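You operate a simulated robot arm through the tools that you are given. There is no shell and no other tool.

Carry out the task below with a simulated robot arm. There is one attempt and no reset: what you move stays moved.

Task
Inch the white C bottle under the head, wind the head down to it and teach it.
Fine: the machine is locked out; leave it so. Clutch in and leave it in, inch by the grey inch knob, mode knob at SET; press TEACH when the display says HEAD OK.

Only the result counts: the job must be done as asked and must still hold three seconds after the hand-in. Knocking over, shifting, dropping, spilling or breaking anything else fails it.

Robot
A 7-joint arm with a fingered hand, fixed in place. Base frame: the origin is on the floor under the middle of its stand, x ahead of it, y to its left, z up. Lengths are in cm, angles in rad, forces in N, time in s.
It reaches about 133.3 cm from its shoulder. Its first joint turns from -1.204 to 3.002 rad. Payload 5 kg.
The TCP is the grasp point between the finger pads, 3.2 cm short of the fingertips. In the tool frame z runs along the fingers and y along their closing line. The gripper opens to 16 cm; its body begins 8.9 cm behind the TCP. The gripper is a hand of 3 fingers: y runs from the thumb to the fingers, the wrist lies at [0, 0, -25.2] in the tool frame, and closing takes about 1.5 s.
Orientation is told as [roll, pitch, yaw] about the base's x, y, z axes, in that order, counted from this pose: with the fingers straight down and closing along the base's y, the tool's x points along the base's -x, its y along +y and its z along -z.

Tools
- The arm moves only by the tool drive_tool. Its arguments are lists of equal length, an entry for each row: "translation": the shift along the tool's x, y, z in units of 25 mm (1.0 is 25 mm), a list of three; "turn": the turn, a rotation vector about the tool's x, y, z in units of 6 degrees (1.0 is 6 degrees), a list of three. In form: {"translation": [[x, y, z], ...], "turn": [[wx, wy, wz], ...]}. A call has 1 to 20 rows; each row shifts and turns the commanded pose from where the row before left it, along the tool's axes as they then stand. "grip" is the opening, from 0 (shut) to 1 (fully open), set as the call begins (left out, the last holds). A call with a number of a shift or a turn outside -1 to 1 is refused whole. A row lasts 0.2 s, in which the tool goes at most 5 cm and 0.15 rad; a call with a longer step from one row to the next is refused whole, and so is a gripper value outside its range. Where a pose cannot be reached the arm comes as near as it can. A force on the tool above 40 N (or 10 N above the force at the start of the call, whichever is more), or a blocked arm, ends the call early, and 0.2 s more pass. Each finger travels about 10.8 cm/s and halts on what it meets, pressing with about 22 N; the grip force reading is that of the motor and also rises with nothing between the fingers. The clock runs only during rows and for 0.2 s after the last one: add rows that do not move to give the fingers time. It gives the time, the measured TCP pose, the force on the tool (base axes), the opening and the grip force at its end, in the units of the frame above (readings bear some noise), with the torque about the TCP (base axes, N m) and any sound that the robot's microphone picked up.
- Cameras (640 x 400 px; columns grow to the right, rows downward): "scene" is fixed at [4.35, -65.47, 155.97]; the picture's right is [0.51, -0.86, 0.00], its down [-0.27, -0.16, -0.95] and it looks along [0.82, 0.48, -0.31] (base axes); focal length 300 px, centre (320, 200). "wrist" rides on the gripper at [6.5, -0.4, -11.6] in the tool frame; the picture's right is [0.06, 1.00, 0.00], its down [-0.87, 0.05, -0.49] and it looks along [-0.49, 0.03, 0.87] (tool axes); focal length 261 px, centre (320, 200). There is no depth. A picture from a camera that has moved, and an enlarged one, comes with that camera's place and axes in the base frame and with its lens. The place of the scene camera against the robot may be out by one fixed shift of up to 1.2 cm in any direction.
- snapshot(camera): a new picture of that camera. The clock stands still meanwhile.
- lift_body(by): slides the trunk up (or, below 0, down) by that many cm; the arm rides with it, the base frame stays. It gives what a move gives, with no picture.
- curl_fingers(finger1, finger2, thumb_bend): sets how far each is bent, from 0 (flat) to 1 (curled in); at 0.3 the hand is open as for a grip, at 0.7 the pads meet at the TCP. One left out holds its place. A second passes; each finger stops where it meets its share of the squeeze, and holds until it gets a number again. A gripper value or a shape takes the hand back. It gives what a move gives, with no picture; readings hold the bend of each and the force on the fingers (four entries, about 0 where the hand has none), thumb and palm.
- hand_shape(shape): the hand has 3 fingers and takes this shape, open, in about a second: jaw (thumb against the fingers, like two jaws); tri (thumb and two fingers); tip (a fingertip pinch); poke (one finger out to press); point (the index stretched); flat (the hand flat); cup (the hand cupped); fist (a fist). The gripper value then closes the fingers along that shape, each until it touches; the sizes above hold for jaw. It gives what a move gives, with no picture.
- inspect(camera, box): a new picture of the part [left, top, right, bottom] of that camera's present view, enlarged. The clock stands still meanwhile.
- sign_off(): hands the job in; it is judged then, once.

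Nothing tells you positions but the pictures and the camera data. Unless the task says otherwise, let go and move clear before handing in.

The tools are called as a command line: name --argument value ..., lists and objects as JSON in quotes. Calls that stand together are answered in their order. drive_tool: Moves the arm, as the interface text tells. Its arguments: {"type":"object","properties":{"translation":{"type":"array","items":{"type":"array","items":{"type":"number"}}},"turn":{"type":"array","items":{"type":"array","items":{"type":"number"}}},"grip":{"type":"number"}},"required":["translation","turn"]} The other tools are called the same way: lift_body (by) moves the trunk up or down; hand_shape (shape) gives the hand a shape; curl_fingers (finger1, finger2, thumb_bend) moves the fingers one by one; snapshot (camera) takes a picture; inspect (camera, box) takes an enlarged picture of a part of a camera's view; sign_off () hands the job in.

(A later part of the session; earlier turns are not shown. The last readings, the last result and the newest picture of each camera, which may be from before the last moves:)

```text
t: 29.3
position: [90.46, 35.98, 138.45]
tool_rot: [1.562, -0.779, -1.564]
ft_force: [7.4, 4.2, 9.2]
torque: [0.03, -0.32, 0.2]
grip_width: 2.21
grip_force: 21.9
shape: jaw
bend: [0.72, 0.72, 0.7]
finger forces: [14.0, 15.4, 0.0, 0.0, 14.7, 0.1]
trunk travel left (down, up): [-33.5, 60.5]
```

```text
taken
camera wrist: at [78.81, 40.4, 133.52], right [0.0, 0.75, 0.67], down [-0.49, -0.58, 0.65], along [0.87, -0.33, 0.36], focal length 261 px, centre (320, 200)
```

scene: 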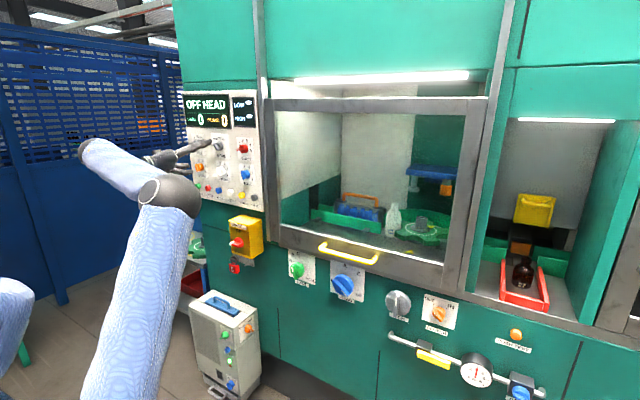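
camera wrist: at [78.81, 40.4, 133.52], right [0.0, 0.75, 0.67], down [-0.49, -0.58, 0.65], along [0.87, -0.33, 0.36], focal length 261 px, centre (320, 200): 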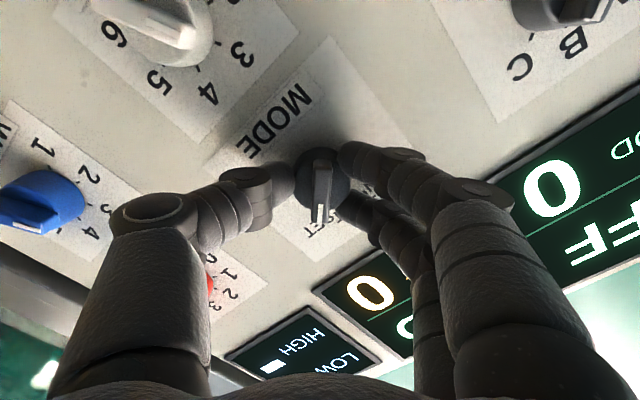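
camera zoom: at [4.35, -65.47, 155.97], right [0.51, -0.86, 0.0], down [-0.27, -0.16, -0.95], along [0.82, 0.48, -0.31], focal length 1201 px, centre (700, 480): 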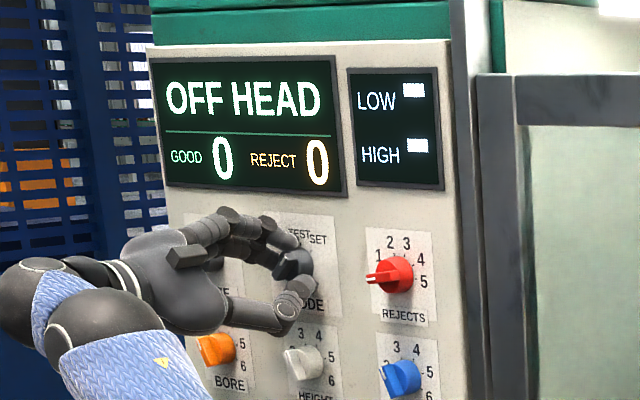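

The knob looks to be at SET. I'll open, back straight off and check it.

drive_tool --translation '[[0, 0, 0], [0, 0, 0], [0, 0, 0], [0, 0, 0], [0, 0, -0.8], [0, 0, -0.8], [0, 0, -0.8], [0, 0, 0]]' --turn '[[0, 0, 0], [0, 0, 0], [0, 0, 0], [0, 0, 0], [0, 0, 0], [0, 0, 0], [0, 0, 0], [0, 0, 0]]' --grip 0.4

snapshot --camera "wrist"

inspect --camera "wrist" --box '[240, 90, 400, 200]'

inspect --camera "scene" --box '[180, 80, 270, 180]'

```text
t: 31.1
position: [84.56, 36.04, 138.37]
tool_rot: [1.563, -0.778, -1.566]
ft_force: [-0.2, 0.3, 0.7]
torque: [0.01, 0.03, 0.01]
grip_width: 6.34
grip_force: 0.0
shape: jaw
bend: [0.73, 0.73, 0.7]
finger forces: [0.0, 0.1, 0.1, 0.0, 0.0, 0.1]
trunk travel left (down, up): [-33.5, 60.5]
```

```text
taken
camera wrist: at [72.96, 40.42, 133.41], right [0.0, 0.75, 0.67], down [-0.49, -0.58, 0.65], along [0.87, -0.33, 0.36], focal length 261 px, centre (320, 200)
```

wrist: 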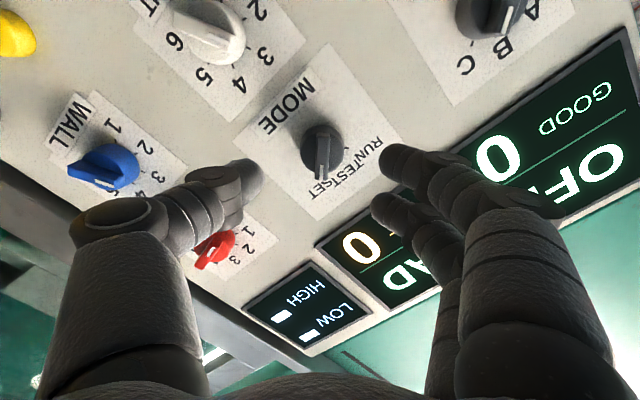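

```text
3.64 times, centred on (320, 145) of wrist
camera zoom: at [72.96, 40.42, 133.41], right [0.0, 0.75, 0.67], down [-0.49, -0.58, 0.65], along [0.87, -0.33, 0.36], focal length 948 px, centre (320, 400)
```

zoom: 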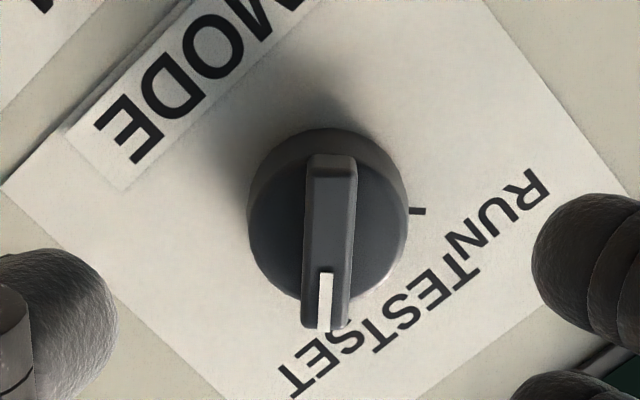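

```text
4.00 times, centred on (225, 130) of scene
camera zoom: at [4.35, -65.47, 155.97], right [0.51, -0.86, 0.0], down [-0.27, -0.16, -0.95], along [0.82, 0.48, -0.31], focal length 1201 px, centre (700, 480)
```

zoom: 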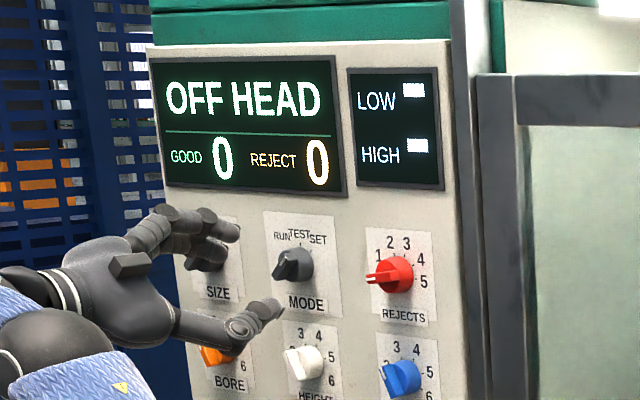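

MODE is at SET. Next is the CLUTCH at about (95, −58, 89), so I'll back off, level the roll and move right in front of the window, staying clear of the yellow handle.

drive_tool --translation '[[0, 0, -1], [0, 0, -1], [0, 0, -1], [0, 0, 0], [0, 0, 0], [0, 0, 0], [0, 0, 0], [0, 0, 0], [0, 0, 0], [0, 0, 0], [0, 0, 0]]' --turn '[[0, 0, 0], [0, 0, 0], [0, 0, 0], [0, 0, -0.95], [0, 0, -0.95], [0, 0, -0.95], [0, 0, -0.95], [0, 0, -0.95], [0, 0, -0.95], [0, 0, -0.95], [0, 0, -0.95]]'

drive_tool --translation '[[0.2, -1, 0], [0.2, -1, 0], [0.2, -1, 0], [0.2, -1, 0], [0.2, -1, 0], [0.5, -1, 0], [0.5, -1, 0], [0.5, -1, 0], [0.5, -1, 0], [0.5, -1, 0], [0.5, -1, 0], [0.5, -1, 0], [0.5, -1, 0], [0.5, -1, 0], [0.5, -1, 0], [0.5, -1, 0], [0.5, -1, 0], [0.5, -1, 0], [0.5, -1, 0], [0.5, -1, 0]]' --turn '[[0, 0, 0], [0, 0, 0], [0, 0, 0], [0, 0, 0], [0, 0, 0], [0, 0, 0], [0, 0, 0], [0, 0, 0], [0, 0, 0], [0, 0, 0], [0, 0, 0], [0, 0, 0], [0, 0, 0], [0, 0, 0], [0, 0, 0], [0, 0, 0], [0, 0, 0], [0, 0, 0], [0, 0, 0], [0, 0, 0]]'

snapshot --camera "scene"

snapshot --camera "wrist"

```text
t: 33.5
position: [76.94, 36.21, 138.56]
tool_rot: [-0.744, -1.562, 0.742]
ft_force: [0.0, 0.9, 0.9]
torque: [-0.02, -0.03, 0.01]
grip_width: 6.32
grip_force: 0.1
shape: jaw
bend: [0.73, 0.73, 0.7]
finger forces: [0.0, 0.0, 0.0, 0.0, 0.0, 0.0]
trunk travel left (down, up): [-33.5, 60.5]
```

```text
t: 37.7
position: [76.87, -14.28, 117.08]
tool_rot: [-0.619, -1.563, 0.619]
ft_force: [1.1, 0.0, 0.2]
torque: [0.0, 0.01, 0.04]
grip_width: 6.39
grip_force: 0.1
shape: jaw
bend: [0.73, 0.73, 0.7]
finger forces: [0.0, 0.1, 0.0, 0.0, 0.0, 0.1]
trunk travel left (down, up): [-33.5, 60.5]
```

```text
taken
```

scene: 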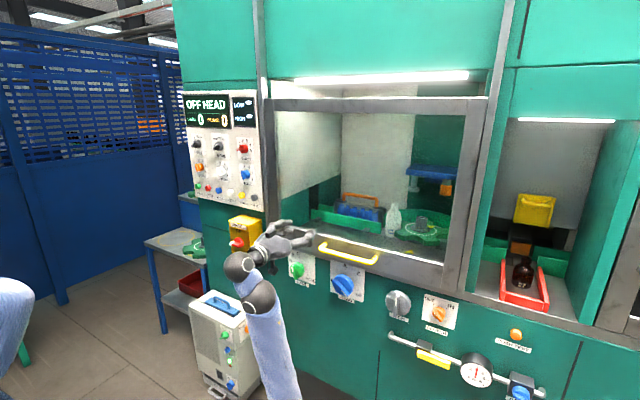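

```text
taken
camera wrist: at [65.2, -14.71, 110.59], right [0.0, 1.0, -0.07], down [-0.49, 0.06, 0.87], along [0.87, 0.03, 0.49], focal length 261 px, centre (320, 200)
```

wrist: 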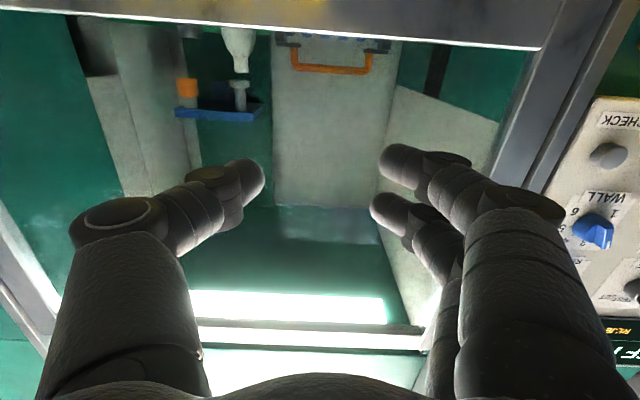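

MODE reads SET and the arm is comfortable at this trunk height. I'll move down and right to the front of the CLUTCH knob.

drive_tool --translation '[[0.62, -0.96, 0], [0.62, -0.96, 0], [0.62, -0.96, 0], [0.62, -0.96, 0], [0.62, -0.96, 0], [0.62, -0.96, 0], [0.62, -0.96, 0], [0.62, -0.96, 0], [0.62, -0.96, 0], [0.62, -0.96, 0], [0.62, -0.96, 0], [0.62, -0.96, 0], [0.62, -0.96, 0], [0.62, -0.96, 0], [0.62, -0.96, 0], [0.62, -0.96, 0], [0.62, -0.96, 0], [0.62, -0.96, 0]]' --turn '[[0, 0, 0], [0, 0, 0], [0, 0, 0], [0, 0, 0], [0, 0, 0], [0, 0, 0], [0, 0, 0], [0, 0, 0], [0, 0, 0], [0, 0, 0], [0, 0, 0], [0, 0, 0], [0, 0, 0], [0, 0, 0], [0, 0, 0], [0, 0, 0], [0, 0, 0], [0, 0, 0]]'

snapshot --camera "scene"

snapshot --camera "wrist"

inspect --camera "scene" --box '[180, 80, 270, 180]'

```text
t: 41.5
position: [74.53, -57.02, 95.89]
tool_rot: [-0.849, -1.562, 0.85]
ft_force: [-1.4, 0.2, 0.1]
torque: [-0.01, 0.04, -0.07]
grip_width: 6.39
grip_force: 0.1
shape: jaw
bend: [0.73, 0.73, 0.7]
finger forces: [0.1, 0.0, 0.0, 0.0, 0.0, 0.1]
out of reach, approached as far as the arm can: row 12, 13, 14, 15, 16
trunk travel left (down, up): [-33.5, 60.5]
```

```text
taken
```

scene: 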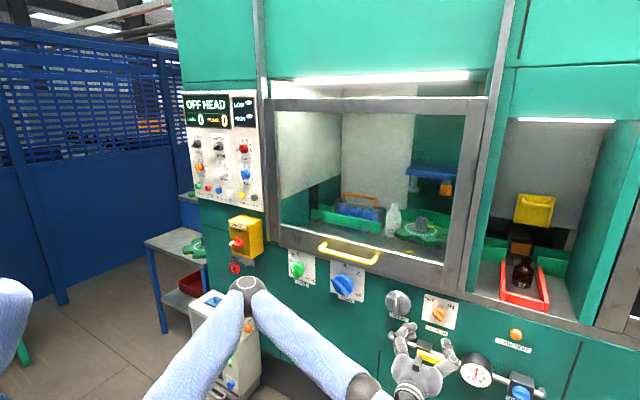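

```text
taken
camera wrist: at [62.84, -57.56, 89.47], right [0.0, 1.0, -0.07], down [-0.49, 0.06, 0.87], along [0.87, 0.03, 0.49], focal length 261 px, centre (320, 200)
```

wrist: 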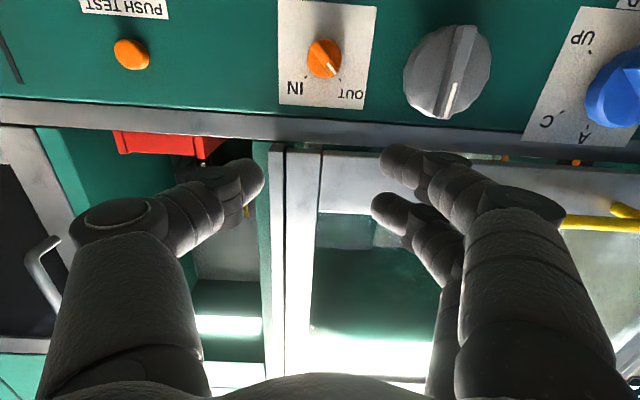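

```text
4.00 times, centred on (225, 130) of scene
camera zoom: at [4.35, -65.47, 155.97], right [0.51, -0.86, 0.0], down [-0.27, -0.16, -0.95], along [0.82, 0.48, -0.31], focal length 1201 px, centre (700, 480)
```

zoom: 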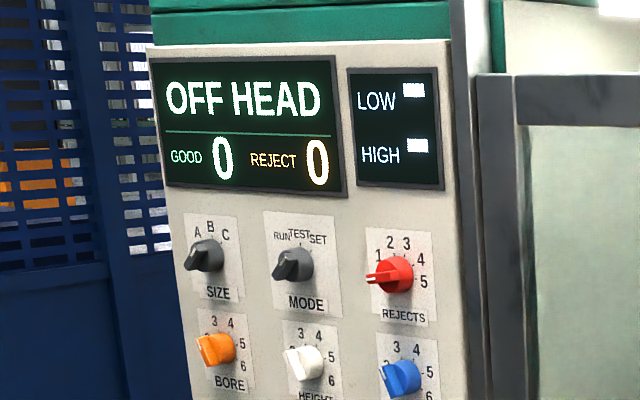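

inspect --camera "scene" --box '[200, 130, 240, 160]'

inspect --camera "wrist" --box '[260, 0, 520, 140]'

drive_tool --translation '[[0, 0, 0], [0, 0, 0]]' --turn '[[0, 0, 0], [0, 0, 0]]'

```text
13.33 times, centred on (220, 145) of scene
camera zoom: at [4.35, -65.47, 155.97], right [0.51, -0.86, 0.0], down [-0.27, -0.16, -0.95], along [0.82, 0.48, -0.31], focal length 4004 px, centre (1653, 933)
```

zoom: 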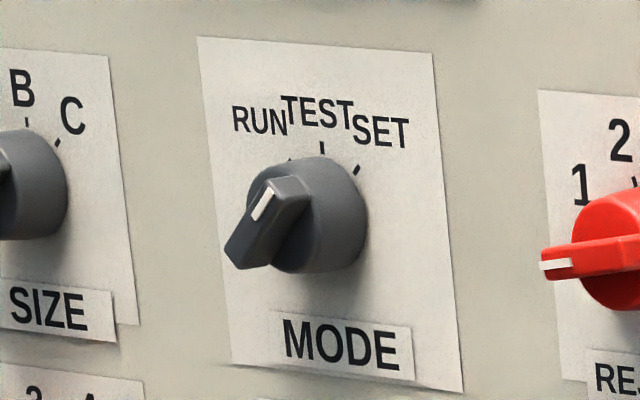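

```text
2.46 times, centred on (390, 70) of wrist
camera zoom: at [62.84, -57.56, 89.47], right [0.0, 1.0, -0.07], down [-0.49, 0.06, 0.87], along [0.87, 0.03, 0.49], focal length 642 px, centre (148, 520)
```

zoom: 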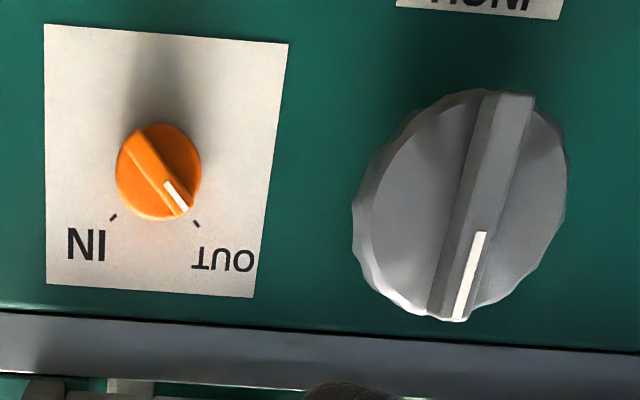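

```text
t: 42.1
position: [74.44, -57.3, 95.88]
tool_rot: [-0.587, -1.563, 0.586]
ft_force: [-0.5, -0.2, -0.3]
torque: [-0.01, 0.03, 0.04]
grip_width: 6.37
grip_force: 0.0
shape: jaw
bend: [0.73, 0.73, 0.7]
finger forces: [0.0, 0.0, 0.0, 0.1, 0.0, 0.1]
trunk travel left (down, up): [-33.5, 60.5]
```

MODE is confirmed at SET. The CLUTCH is at about (93.5, −57.1, 89.9), and the arm should reach it better with the hand further forward, so I'll advance.

drive_tool --translation '[[-0.07, 0.04, 0.75], [-0.07, 0.04, 0.75], [-0.07, 0.04, 0.75], [-0.07, 0.04, 0.75], [0, 0, 0]]' --turn '[[0, 0, 0], [0, 0, 0], [0, 0, 0], [0, 0, 0], [0, 0, 0]]'

snapshot --camera "wrist"

snapshot --camera "scene"

```text
t: 43.3
position: [82.03, -56.94, 96.41]
tool_rot: [-0.589, -1.565, 0.588]
ft_force: [-0.4, -0.7, -1.0]
torque: [0.01, 0.01, -0.01]
grip_width: 6.38
grip_force: 0.0
shape: jaw
bend: [0.73, 0.73, 0.7]
finger forces: [0.0, 0.0, 0.0, 0.0, 0.0, 0.1]
trunk travel left (down, up): [-33.5, 60.5]
```

```text
taken
camera wrist: at [70.37, -57.26, 89.93], right [0.0, 1.0, -0.07], down [-0.49, 0.06, 0.87], along [0.87, 0.03, 0.49], focal length 261 px, centre (320, 200)
```

wrist: 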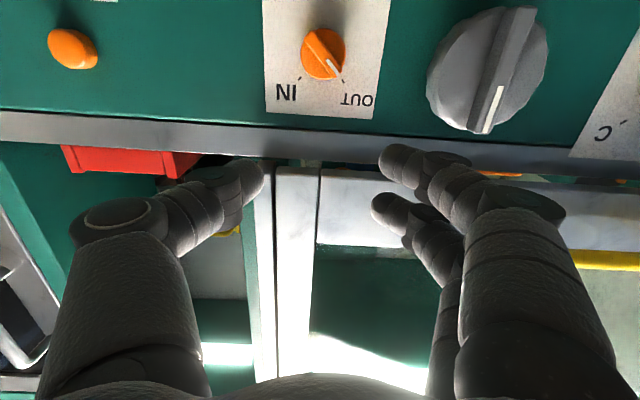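

```text
taken
```

scene: 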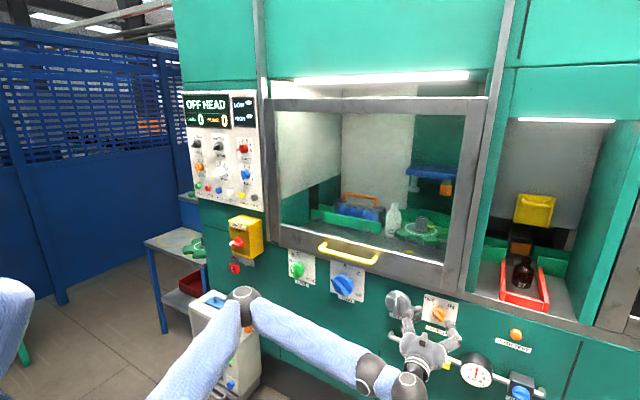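

I'll drop to the CLUTCH height and roll the jaws to match its bar, which points upper-left at OUT.

drive_tool --translation '[[0.86, -0.03, 0], [0.86, -0.03, 0], [0.86, -0.03, 0], [0, 0, 0], [0, 0, 0], [0, 0, 0], [0, 0, 0], [0, 0, 0], [0, 0, 0], [0, 0, 0], [0, 0, 0], [0, 0, 0]]' --turn '[[0, 0, 0], [0, 0, 0], [0, 0, 0], [0, 0, -0.92], [0, 0, -0.92], [0, 0, -0.92], [0, 0, -0.92], [0, 0, -0.92], [0, 0, -0.92], [0, 0, -0.92], [0, 0, -0.92], [0, 0, 0]]'

snapshot --camera "wrist"

inspect --camera "wrist" --box '[240, 90, 400, 200]'

snapshot --camera "scene"

```text
t: 45.9
position: [81.93, -57.05, 89.9]
tool_rot: [-1.549, -1.182, 1.551]
ft_force: [-0.1, -0.2, 0.4]
torque: [-0.06, 0.03, 0.01]
grip_width: 6.37
grip_force: 0.0
shape: jaw
bend: [0.73, 0.73, 0.7]
finger forces: [0.0, 0.0, 0.1, 0.0, 0.0, 0.0]
out of reach, approached as far as the arm can: row 8, 9, 10, 11
trunk travel left (down, up): [-33.5, 60.5]
```

```text
taken
camera wrist: at [70.29, -59.94, 84.08], right [0.0, 0.9, -0.44], down [-0.49, 0.38, 0.79], along [0.87, 0.21, 0.44], focal length 261 px, centre (320, 200)
```

wrist: 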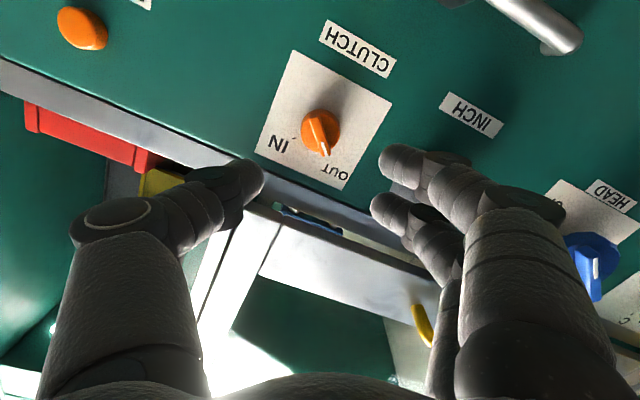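

```text
3.64 times, centred on (320, 145) of wrist
camera zoom: at [70.29, -59.94, 84.08], right [0.0, 0.9, -0.44], down [-0.49, 0.38, 0.79], along [0.87, 0.21, 0.44], focal length 948 px, centre (320, 400)
```

zoom: 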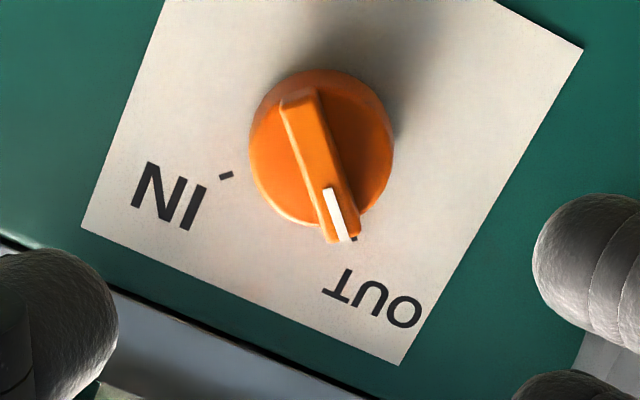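

```text
taken
```

scene: 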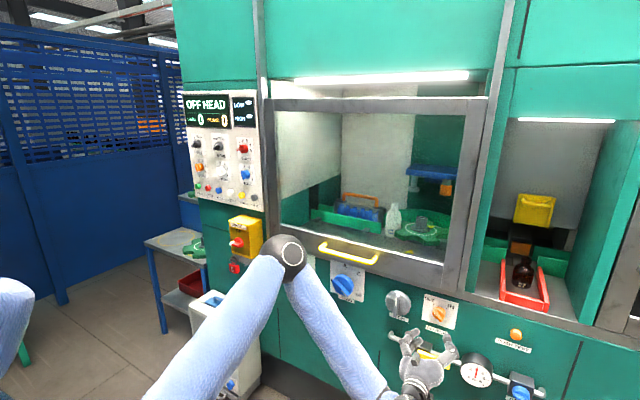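

The roll stops at about −22° here. That still works, because squeezing the bar will turn it clockwise towards IN, which is the direction I want. The bar front is at about x = 93.6, so I'll advance in line.

drive_tool --translation '[[0, 0, 0.75], [0, 0, 0.75], [0, 0, 0.75], [0, 0, 0.75], [0, 0, 0]]' --turn '[[0, 0, 0], [0, 0, 0], [0, 0, 0], [0, 0, 0], [0, 0, 0]]'

snapshot --camera "wrist"

inspect --camera "scene" --box '[370, 270, 490, 390]'

```text
t: 47.1
position: [89.5, -56.96, 89.91]
tool_rot: [-1.55, -1.185, 1.552]
ft_force: [-0.5, -0.2, 0.7]
torque: [0.04, -0.02, 0.02]
grip_width: 6.37
grip_force: 0.0
shape: jaw
bend: [0.73, 0.73, 0.7]
finger forces: [0.0, 0.1, 0.0, 0.0, 0.0, 0.1]
trunk travel left (down, up): [-33.5, 60.5]
```

```text
taken
camera wrist: at [77.92, -59.8, 84.09], right [0.0, 0.9, -0.44], down [-0.49, 0.38, 0.79], along [0.87, 0.21, 0.44], focal length 261 px, centre (320, 200)
```

wrist: 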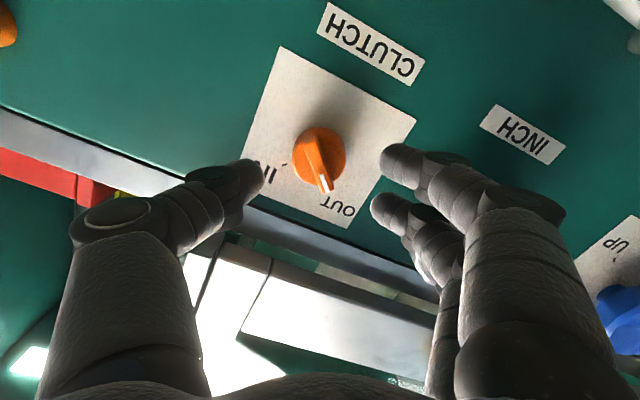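

```text
3.33 times, centred on (430, 330) of scene
camera zoom: at [4.35, -65.47, 155.97], right [0.51, -0.86, 0.0], down [-0.27, -0.16, -0.95], along [0.82, 0.48, -0.31], focal length 1001 px, centre (-47, -233)
```

zoom: 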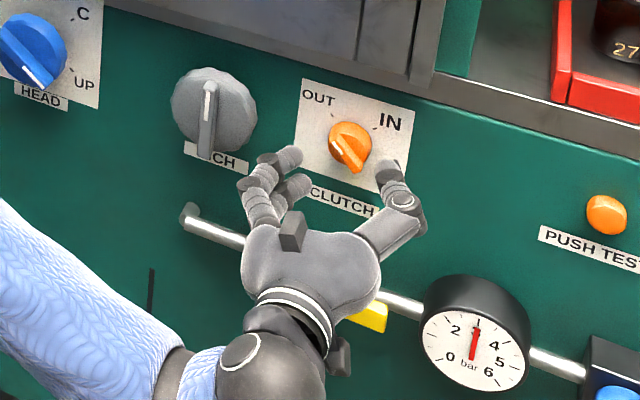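

Alignment is good, with the bar front about 4.6 cm past the TCP. I'll advance 3.2 cm and close.

drive_tool --translation '[[0, 0, 0.44], [0, 0, 0.44], [0, 0, 0.4], [0, 0, 0]]' --turn '[[0, 0, 0], [0, 0, 0], [0, 0, 0], [0, 0, 0]]'

drive_tool --translation '[[0, 0, 0], [0, 0, 0], [0, 0, 0], [0, 0, 0], [0, 0, 0], [0, 0, 0]]' --turn '[[0, 0, 0], [0, 0, 0], [0, 0, 0], [0, 0, 0], [0, 0, 0], [0, 0, 0]]' --grip 0.0

snapshot --camera "wrist"

inspect --camera "scene" --box '[390, 270, 470, 350]'

```text
t: 48.1
position: [92.73, -57.16, 89.77]
tool_rot: [-1.549, -1.184, 1.55]
ft_force: [-1.0, 0.3, 0.6]
torque: [0.0, 0.0, -0.01]
grip_width: 6.38
grip_force: 0.0
shape: jaw
bend: [0.73, 0.73, 0.7]
finger forces: [0.0, 0.1, 0.1, 0.0, 0.0, 0.0]
trunk travel left (down, up): [-33.5, 60.5]
```

```text
t: 49.5
position: [92.64, -57.29, 89.78]
tool_rot: [-1.55, -1.181, 1.551]
ft_force: [1.0, 1.4, 0.3]
torque: [0.09, -0.04, -0.01]
grip_width: 2.58
grip_force: 22.2
shape: jaw
bend: [0.72, 0.73, 0.7]
finger forces: [8.5, 9.7, 0.0, 0.0, 17.6, 0.0]
trunk travel left (down, up): [-33.5, 60.5]
```

```text
taken
camera wrist: at [81.08, -59.97, 83.93], right [0.0, 0.9, -0.44], down [-0.49, 0.38, 0.79], along [0.87, 0.21, 0.44], focal length 261 px, centre (320, 200)
```

wrist: 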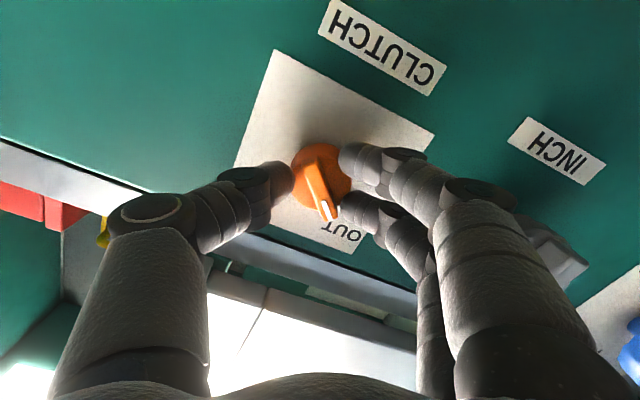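

```text
5.00 times, centred on (430, 310) of scene
camera zoom: at [4.35, -65.47, 155.97], right [0.51, -0.86, 0.0], down [-0.27, -0.16, -0.95], along [0.82, 0.48, -0.31], focal length 1502 px, centre (-230, -350)
```

zoom: 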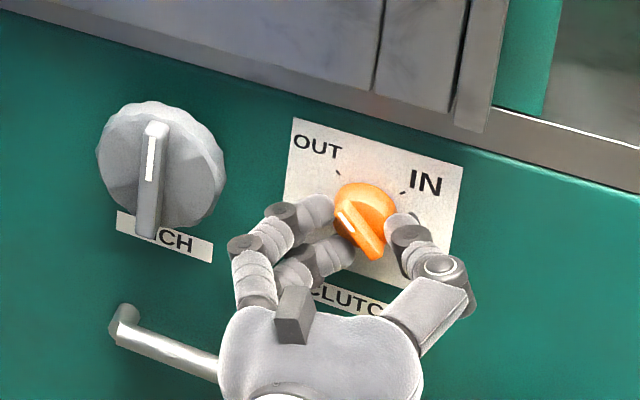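

The grip holds the knob's round body, the same grip that turned MODE. I'll rotate clockwise.

drive_tool --translation '[[0, 0, 0], [0, 0, 0], [0, 0, 0], [0, 0, 0], [0, 0, 0], [0, 0, 0], [0, 0, 0], [0, 0, 0], [0, 0, 0], [0, 0, 0]]' --turn '[[0, 0, 0.8], [0, 0, 0.8], [0, 0, 0.8], [0, 0, 0.8], [0, 0, 0.8], [0, 0, 0.8], [0, 0, 0.8], [0, 0, 0.8], [0, 0, 0.8], [0, 0, 0.8]]'

snapshot --camera "wrist"

inspect --camera "scene" --box '[390, 270, 470, 350]'

```text
t: 51.7
position: [92.72, -57.11, 89.78]
tool_rot: [1.548, -1.119, -1.552]
ft_force: [-11.0, 15.4, -11.2]
torque: [-0.05, 0.22, 0.45]
grip_width: 2.58
grip_force: 21.9
shape: jaw
bend: [0.72, 0.73, 0.7]
finger forces: [18.7, 11.1, 0.0, 0.0, 17.8, 0.0]
trunk travel left (down, up): [-33.5, 60.5]
```

```text
taken
camera wrist: at [81.1, -54.58, 83.75], right [0.0, 0.93, 0.38], down [-0.48, -0.33, 0.81], along [0.88, -0.19, 0.45], focal length 261 px, centre (320, 200)
```

wrist: 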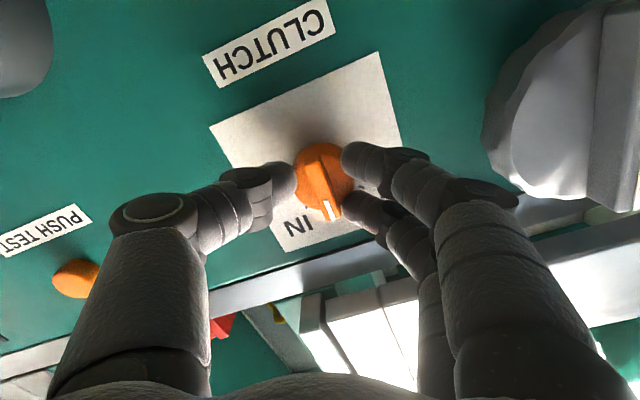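

```text
5.00 times, centred on (430, 310) of scene
camera zoom: at [4.35, -65.47, 155.97], right [0.51, -0.86, 0.0], down [-0.27, -0.16, -0.95], along [0.82, 0.48, -0.31], focal length 1502 px, centre (-230, -350)
```

zoom: 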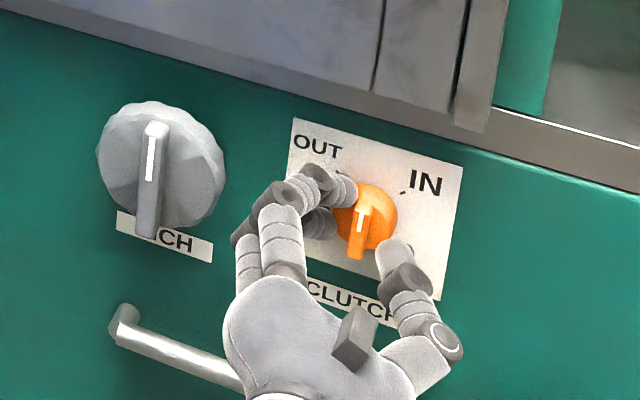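

The bar is now about vertical, so I'll keep turning to IN.

drive_tool --translation '[[0, 0, 0], [0, 0, 0], [0, 0, 0], [0, 0, 0], [0, 0, 0], [0, 0, 0], [0, 0, 0], [0, 0, 0], [0, 0, 0], [0, 0, 0]]' --turn '[[0, 0, 0.8], [0, 0, 0.8], [0, 0, 0.8], [0, 0, 0.8], [0, 0, 0.8], [0, 0, 0.8], [0, 0, 0.8], [0, 0, 0.8], [0, 0, 0.8], [0, 0, 0]]'

snapshot --camera "wrist"

inspect --camera "scene" --box '[390, 270, 470, 350]'

```text
t: 53.9
position: [92.76, -56.95, 89.94]
tool_rot: [1.562, -0.368, -1.567]
ft_force: [-6.9, 27.1, -11.1]
torque: [-0.06, 0.2, 0.65]
grip_width: 2.6
grip_force: 22.1
shape: jaw
bend: [0.72, 0.73, 0.7]
finger forces: [21.4, 8.2, 0.1, 0.0, 22.2, 0.0]
trunk travel left (down, up): [-33.5, 60.5]
```

```text
taken
camera wrist: at [81.11, -50.96, 87.17], right [0.01, 0.42, 0.91], down [-0.49, -0.79, 0.37], along [0.87, -0.45, 0.2], focal length 261 px, centre (320, 200)
```

wrist: 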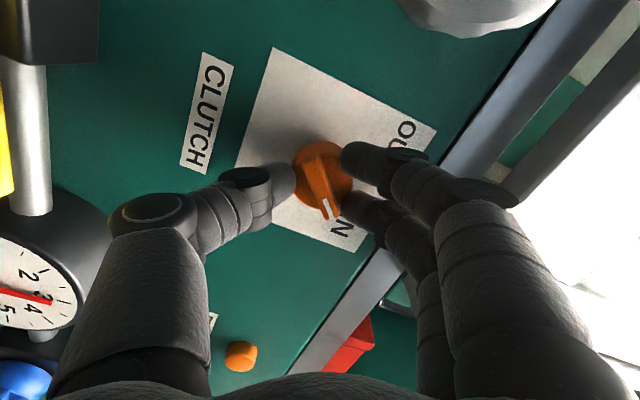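

```text
5.00 times, centred on (430, 310) of scene
camera zoom: at [4.35, -65.47, 155.97], right [0.51, -0.86, 0.0], down [-0.27, -0.16, -0.95], along [0.82, 0.48, -0.31], focal length 1502 px, centre (-230, -350)
```

zoom: 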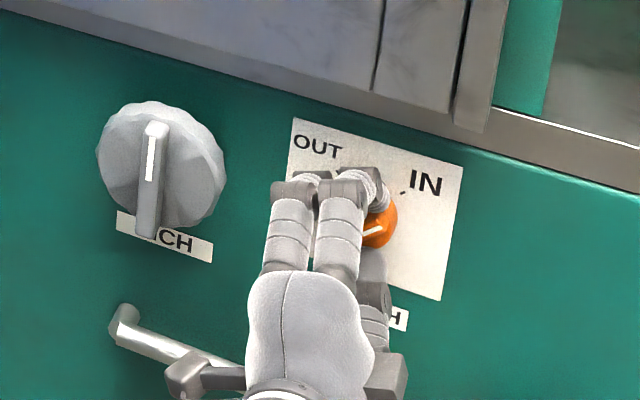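

The knob should be at IN. I'll release, back off and check.

drive_tool --translation '[[0, 0, 0], [0, 0, 0], [0, 0, 0], [0, 0, 0], [0, 0, -0.8], [0, 0, -0.8], [0, 0, -0.8], [0, 0, -0.8], [0, 0, 0]]' --turn '[[0, 0, 0], [0, 0, 0], [0, 0, 0], [0, 0, 0], [0, 0, 0], [0, 0, 0], [0, 0, 0], [0, 0, 0], [0, 0, 0]]' --grip 0.4

snapshot --camera "wrist"

inspect --camera "wrist" --box '[240, 80, 400, 190]'

inspect --camera "scene" --box '[390, 270, 470, 350]'

```text
t: 55.9
position: [84.66, -56.98, 89.92]
tool_rot: [1.563, -0.366, -1.567]
ft_force: [0.0, 0.6, 0.3]
torque: [-0.03, 0.03, 0.0]
grip_width: 6.4
grip_force: 0.0
shape: jaw
bend: [0.73, 0.73, 0.7]
finger forces: [0.0, 0.0, 0.1, 0.1, 0.1, 0.0]
trunk travel left (down, up): [-33.5, 60.5]
```

```text
taken
camera wrist: at [73.09, -51.05, 87.13], right [0.01, 0.42, 0.91], down [-0.49, -0.79, 0.37], along [0.87, -0.45, 0.2], focal length 261 px, centre (320, 200)
```

wrist: 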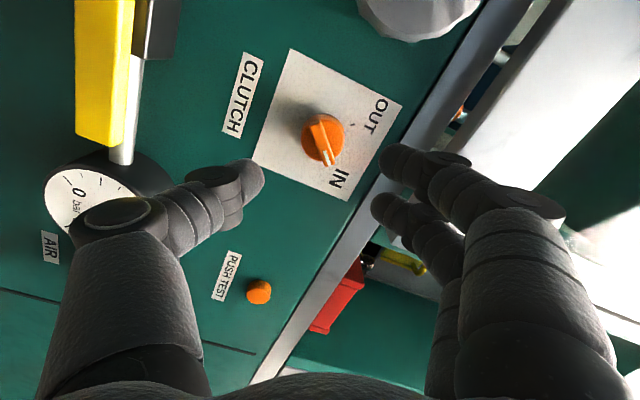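

```text
3.64 times, centred on (320, 135) of wrist
camera zoom: at [73.09, -51.05, 87.13], right [0.01, 0.42, 0.91], down [-0.49, -0.79, 0.37], along [0.87, -0.45, 0.2], focal length 948 px, centre (320, 436)
```

zoom: 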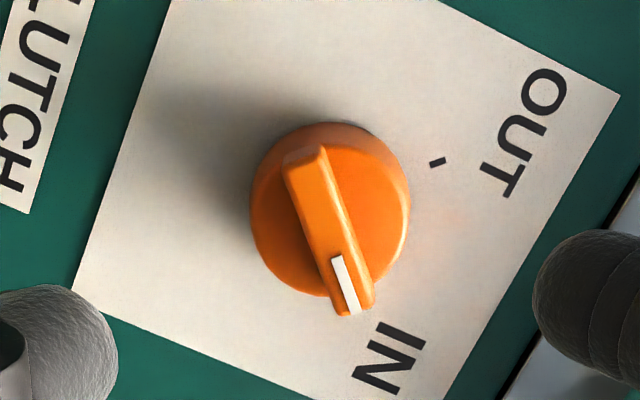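

```text
5.00 times, centred on (430, 310) of scene
camera zoom: at [4.35, -65.47, 155.97], right [0.51, -0.86, 0.0], down [-0.27, -0.16, -0.95], along [0.82, 0.48, -0.31], focal length 1502 px, centre (-230, -350)
```

zoom: 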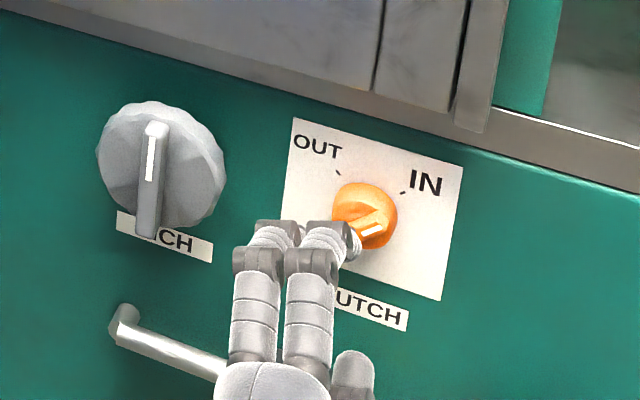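

The pointer covers the IN tick, so CLUTCH is IN. Next is the big grey INCH knob, with its bar front at about (90.6, −44.5, 90.1). I'll back off, level the roll and move in front of it.

drive_tool --translation '[[0, 0, -0.9], [0, 0, -0.9], [0, 0, -0.9], [0, 0, 0], [0, 0, 0], [0, 0, 0], [0, 0, 0], [0, 0, 0], [0, 0, 0], [0, 0, 0], [0, 0, 0], [0, 0, 0], [0, 0, 0], [0, 0, 0], [0, 0, 0]]' --turn '[[0, 0, 0], [0, 0, 0], [0, 0, 0], [0, 0, -0.96], [0, 0, -0.96], [0, 0, -0.96], [0, 0, -0.96], [0, 0, -0.96], [0, 0, -0.96], [0, 0, -0.96], [0, 0, -0.96], [0, 0, -0.96], [0, 0, -0.96], [0, 0, -0.96], [0, 0, -0.96]]'

drive_tool --translation '[[0, 0.84, 0], [0, 0.84, 0], [0, 0.84, 0], [0, 0.84, 0], [0, 0.84, 0], [0, 0.84, 0], [0, 0, 0]]' --turn '[[0, 0, 0], [0, 0, 0], [0, 0, 0], [0, 0, 0], [0, 0, 0], [0, 0, 0], [0, 0, 0]]' --grip 0.5

snapshot --camera "wrist"

snapshot --camera "scene"

```text
t: 59.1
position: [77.88, -57.16, 89.98]
tool_rot: [-0.517, -1.562, 0.515]
ft_force: [0.7, 0.0, 0.9]
torque: [0.0, 0.0, -0.01]
grip_width: 6.39
grip_force: 0.1
shape: jaw
bend: [0.73, 0.73, 0.7]
finger forces: [0.0, 0.0, 0.0, 0.0, 0.0, 0.0]
trunk travel left (down, up): [-33.5, 60.5]
```

```text
t: 60.7
position: [77.74, -44.33, 89.86]
tool_rot: [-0.372, -1.562, 0.373]
ft_force: [0.7, -0.3, -0.4]
torque: [0.02, 0.03, -0.04]
grip_width: 7.94
grip_force: 0.1
shape: jaw
bend: [0.72, 0.72, 0.7]
finger forces: [0.0, 0.0, 0.1, 0.0, 0.0, 0.0]
trunk travel left (down, up): [-33.5, 60.5]
```

```text
taken
camera wrist: at [66.19, -44.81, 83.36], right [0.0, 1.0, -0.07], down [-0.48, 0.06, 0.87], along [0.87, 0.03, 0.48], focal length 261 px, centre (320, 200)
```

wrist: 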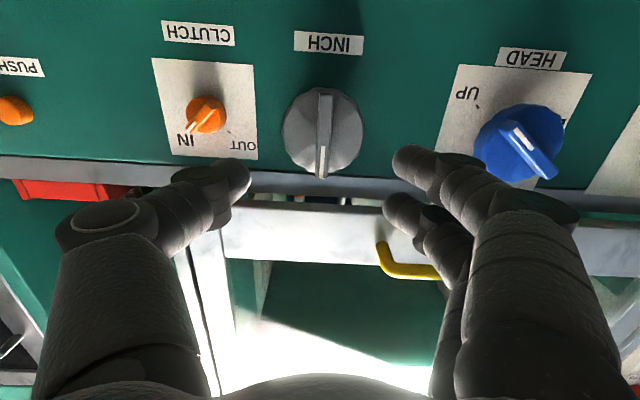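

```text
taken
```

scene: 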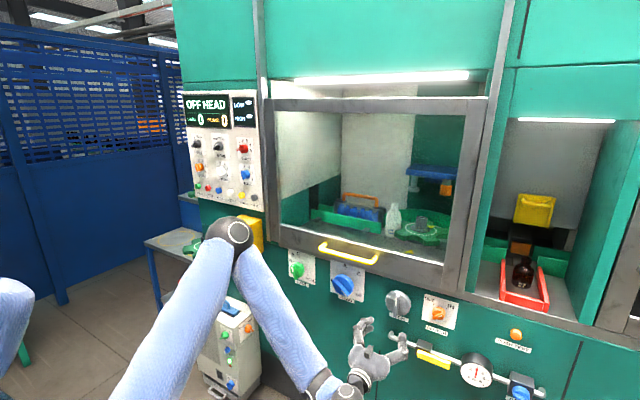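

inspect --camera "wrist" --box '[240, 60, 400, 200]'

inspect --camera "scene" --box '[370, 270, 450, 330]'

```text
2.86 times, centred on (320, 130) of wrist
camera zoom: at [66.19, -44.81, 83.36], right [0.0, 1.0, -0.07], down [-0.48, 0.06, 0.87], along [0.87, 0.03, 0.48], focal length 745 px, centre (320, 400)
```

zoom: 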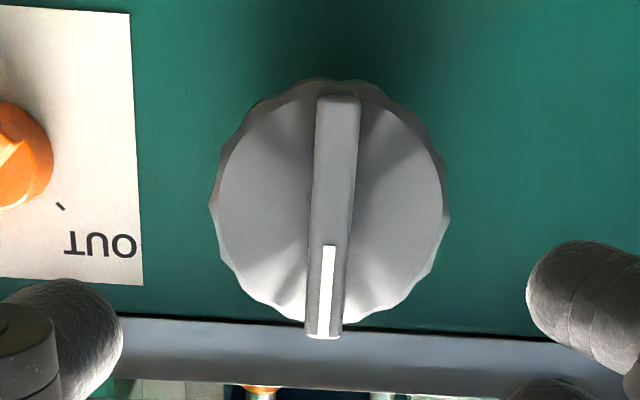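

```text
6.67 times, centred on (410, 300) of scene
camera zoom: at [4.35, -65.47, 155.97], right [0.51, -0.86, 0.0], down [-0.27, -0.16, -0.95], along [0.82, 0.48, -0.31], focal length 2002 px, centre (-280, -467)
```

zoom: 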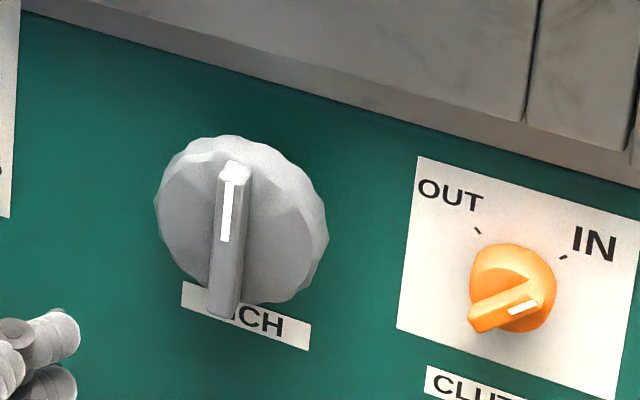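

CLUTCH is confirmed at IN. The INCH bar is vertical and centred at about (90.6, −44.2, 90.15), so I'll advance partway and check.

drive_tool --translation '[[-0.03, 0.01, 0.8], [-0.03, 0.01, 0.8], [-0.03, 0.02, 0.8], [-0.03, 0.01, 0.8], [0, 0, 0]]' --turn '[[0, 0, 0], [0, 0, 0], [0, 0, 0], [0, 0, 0], [0, 0, 0]]'

snapshot --camera "wrist"

inspect --camera "wrist" --box '[240, 90, 400, 230]'

inspect --camera "scene" --box '[350, 270, 450, 345]'

```text
t: 61.9
position: [85.87, -44.37, 90.37]
tool_rot: [-0.36, -1.562, 0.36]
ft_force: [-0.3, 0.3, -0.5]
torque: [0.04, 0.0, 0.01]
grip_width: 7.94
grip_force: 0.0
shape: jaw
bend: [0.72, 0.72, 0.7]
finger forces: [0.0, 0.0, 0.0, 0.0, 0.0, 0.0]
trunk travel left (down, up): [-33.5, 60.5]
```

```text
taken
camera wrist: at [74.28, -44.76, 83.68], right [0.0, 1.0, -0.07], down [-0.48, 0.06, 0.87], along [0.87, 0.03, 0.48], focal length 261 px, centre (320, 200)
```

wrist: 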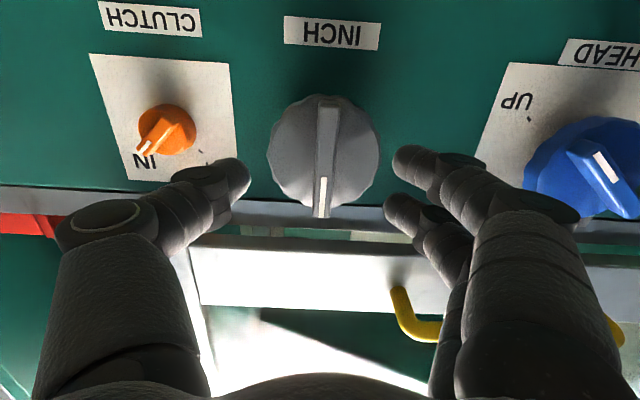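

```text
2.86 times, centred on (320, 160) of wrist
camera zoom: at [74.28, -44.76, 83.68], right [0.0, 1.0, -0.07], down [-0.48, 0.06, 0.87], along [0.87, 0.03, 0.48], focal length 745 px, centre (320, 314)
```

zoom: 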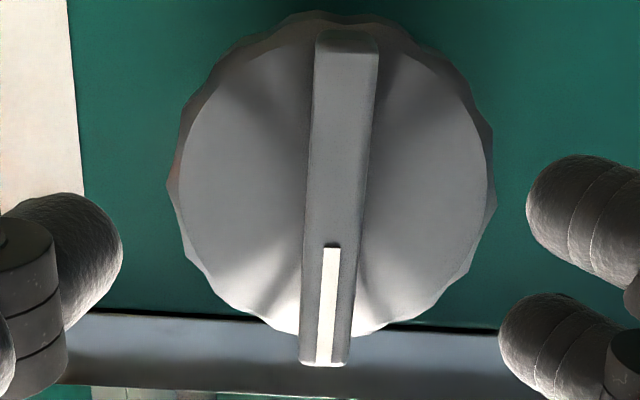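

```text
5.33 times, centred on (400, 308) of scene
camera zoom: at [4.35, -65.47, 155.97], right [0.51, -0.86, 0.0], down [-0.27, -0.16, -0.95], along [0.82, 0.48, -0.31], focal length 1602 px, centre (-107, -373)
```

zoom: 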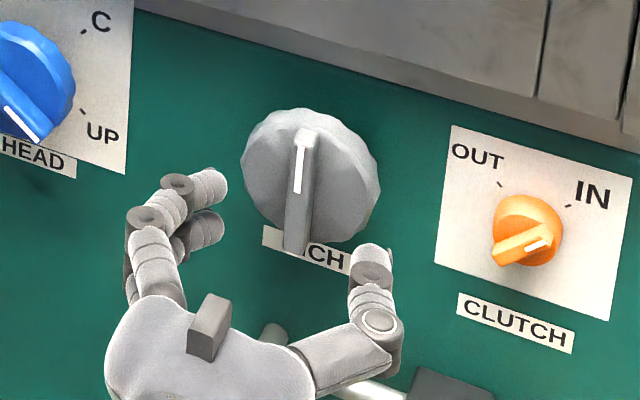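

The knob axis is about 0.4 cm to the left of my TCP axis. I'll correct that, narrow the jaws so they fit inside the disc face, and advance gently.

drive_tool --translation '[[0.05, 0.16, 0], [0, 0, 0.3], [0, 0, 0.3], [0, 0, 0.3], [0, 0, 0.2], [0, 0, 0]]' --turn '[[0, 0, 0], [0, 0, 0], [0, 0, 0], [0, 0, 0], [0, 0, 0], [0, 0, 0]]' --grip 0.3

snapshot --camera "wrist"

inspect --camera "scene" --box '[350, 270, 450, 345]'

```text
t: 63.3
position: [87.95, -44.64, 89.63]
tool_rot: [-0.778, -1.568, 0.786]
ft_force: [-0.6, -0.7, 0.8]
torque: [-0.02, -0.01, 0.0]
grip_width: 4.82
grip_force: 0.1
shape: jaw
bend: [0.73, 0.73, 0.7]
finger forces: [0.1, 0.0, 0.1, 0.0, 0.0, 0.0]
out of reach, approached as far as the arm can: row 4, 5
trunk travel left (down, up): [-33.5, 60.5]
```

```text
taken
camera wrist: at [76.25, -45.16, 83.09], right [-0.01, 1.0, -0.07], down [-0.49, 0.05, 0.87], along [0.87, 0.04, 0.49], focal length 261 px, centre (320, 200)
```

wrist: 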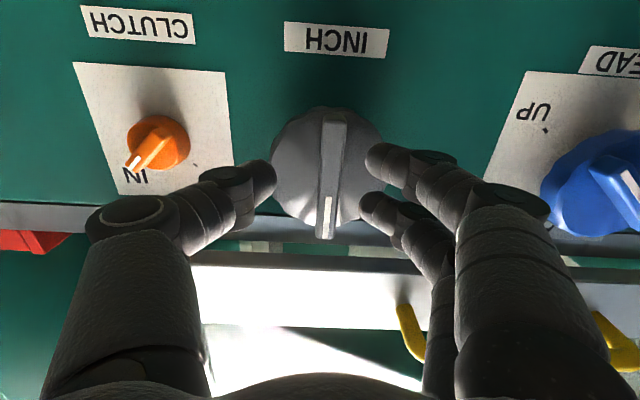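

```text
5.33 times, centred on (400, 308) of scene
camera zoom: at [4.35, -65.47, 155.97], right [0.51, -0.86, 0.0], down [-0.27, -0.16, -0.95], along [0.82, 0.48, -0.31], focal length 1602 px, centre (-107, -373)
```

zoom: 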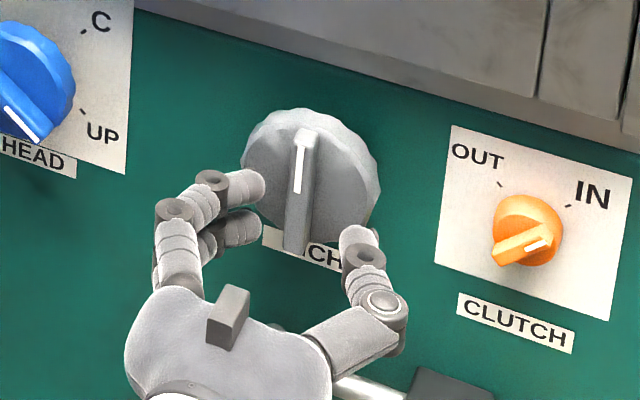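

The arm hits a reach limit about 1 cm short here. I'll back off a little and drop the trunk for a better arm configuration, then return to knob height.

drive_tool --translation '[[0, 0, -0.9], [0, 0, -0.9], [0, 0, 0]]' --turn '[[0, 0, 0], [0, 0, 0], [0, 0, 0]]'

lift_body --by -8

drive_tool --translation '[[-0.85, 0.08, 0], [-0.85, 0.08, 0], [-0.85, 0.08, 0], [-0.85, 0.04, 0], [0, 0, 0]]' --turn '[[0, 0, 0], [0, 0, 0], [0, 0, 0], [0, 0, 0], [0, 0, 0]]'

snapshot --camera "scene"

```text
t: 64.1
position: [83.29, -44.62, 89.67]
tool_rot: [-0.35, -1.562, 0.348]
ft_force: [0.6, -0.7, 0.0]
torque: [-0.01, -0.01, 0.04]
grip_width: 4.86
grip_force: 0.0
shape: jaw
bend: [0.73, 0.73, 0.7]
finger forces: [0.1, 0.0, 0.1, 0.1, 0.0, 0.0]
trunk travel left (down, up): [-33.5, 60.5]
```

```text
t: 65.2
position: [83.11, -44.65, 81.72]
tool_rot: [-0.389, -1.562, 0.389]
ft_force: [0.5, 0.2, 1.2]
torque: [-0.03, -0.02, 0.01]
grip_width: 4.83
grip_force: 0.1
shape: jaw
bend: [0.73, 0.73, 0.7]
finger forces: [0.1, 0.1, 0.0, 0.0, 0.0, 0.0]
trunk travel left (down, up): [-25.5, 68.5]
```

```text
t: 66.4
position: [82.79, -44.38, 89.69]
tool_rot: [-0.637, -1.565, 0.641]
ft_force: [-0.5, -0.8, -0.1]
torque: [0.01, 0.02, 0.02]
grip_width: 4.83
grip_force: 0.1
shape: jaw
bend: [0.73, 0.73, 0.7]
finger forces: [0.1, 0.1, 0.0, 0.1, 0.0, 0.0]
out of reach, approached as far as the arm can: row 4
trunk travel left (down, up): [-25.5, 68.5]
```

```text
taken
```

scene: 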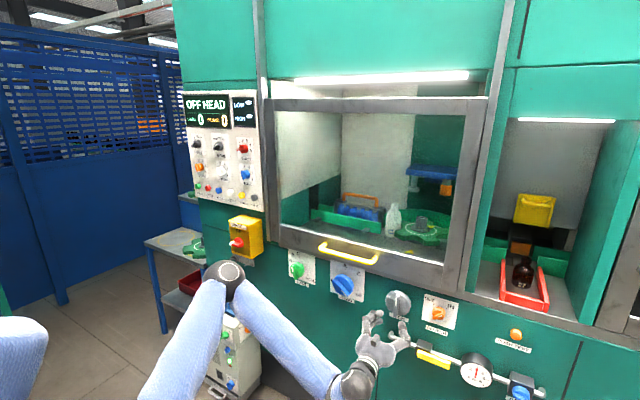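

The elbow has swung out to the left, so the wrist is at its bend limit. Raising the trunk and reaching down should open the arm out, so I'll raise it 40 cm and bring the hand back down in front of the knob.

lift_body --by 40

drive_tool --translation '[[0.95, 0, 0], [0.95, 0, 0], [0.95, 0, 0], [0.95, 0, 0], [0.95, 0, 0], [0.95, 0, 0], [0.95, 0, 0], [0.95, 0, 0], [0.95, 0, 0], [0.95, 0, 0], [0.95, 0, 0], [0.95, 0, 0]]' --turn '[[0, 0, 0], [0, 0, 0], [0, 0, 0], [0, 0, 0], [0, 0, 0], [0, 0, 0], [0, 0, 0], [0, 0, 0], [0, 0, 0], [0, 0, 0], [0, 0, 0], [0, 0, 0]]'

snapshot --camera "scene"

```text
t: 70.3
position: [82.93, -44.34, 129.52]
tool_rot: [-0.641, -1.567, 0.646]
ft_force: [-0.4, 0.0, -0.4]
torque: [0.03, 0.0, 0.0]
grip_width: 4.81
grip_force: 0.0
shape: jaw
bend: [0.73, 0.73, 0.7]
finger forces: [0.0, 0.0, 0.0, 0.0, 0.0, 0.0]
trunk travel left (down, up): [-65.5, 28.5]
```

```text
t: 72.9
position: [89.48, -47.16, 105.89]
tool_rot: [-0.166, -1.557, 0.171]
ft_force: [0.5, -0.3, 0.5]
torque: [-0.01, -0.01, 0.0]
grip_width: 4.83
grip_force: 0.1
shape: jaw
bend: [0.73, 0.73, 0.7]
finger forces: [0.0, 0.0, 0.1, 0.1, 0.0, 0.0]
out of reach, approached as far as the arm can: row 6, 7, 8, 9, 10, 11, 12
trunk travel left (down, up): [-65.5, 28.5]
```

```text
taken
```

scene: 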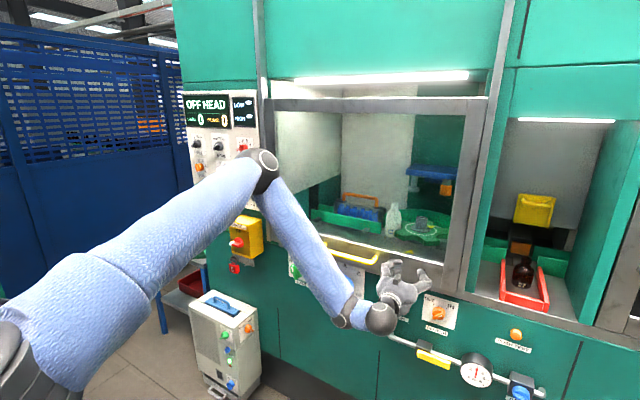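

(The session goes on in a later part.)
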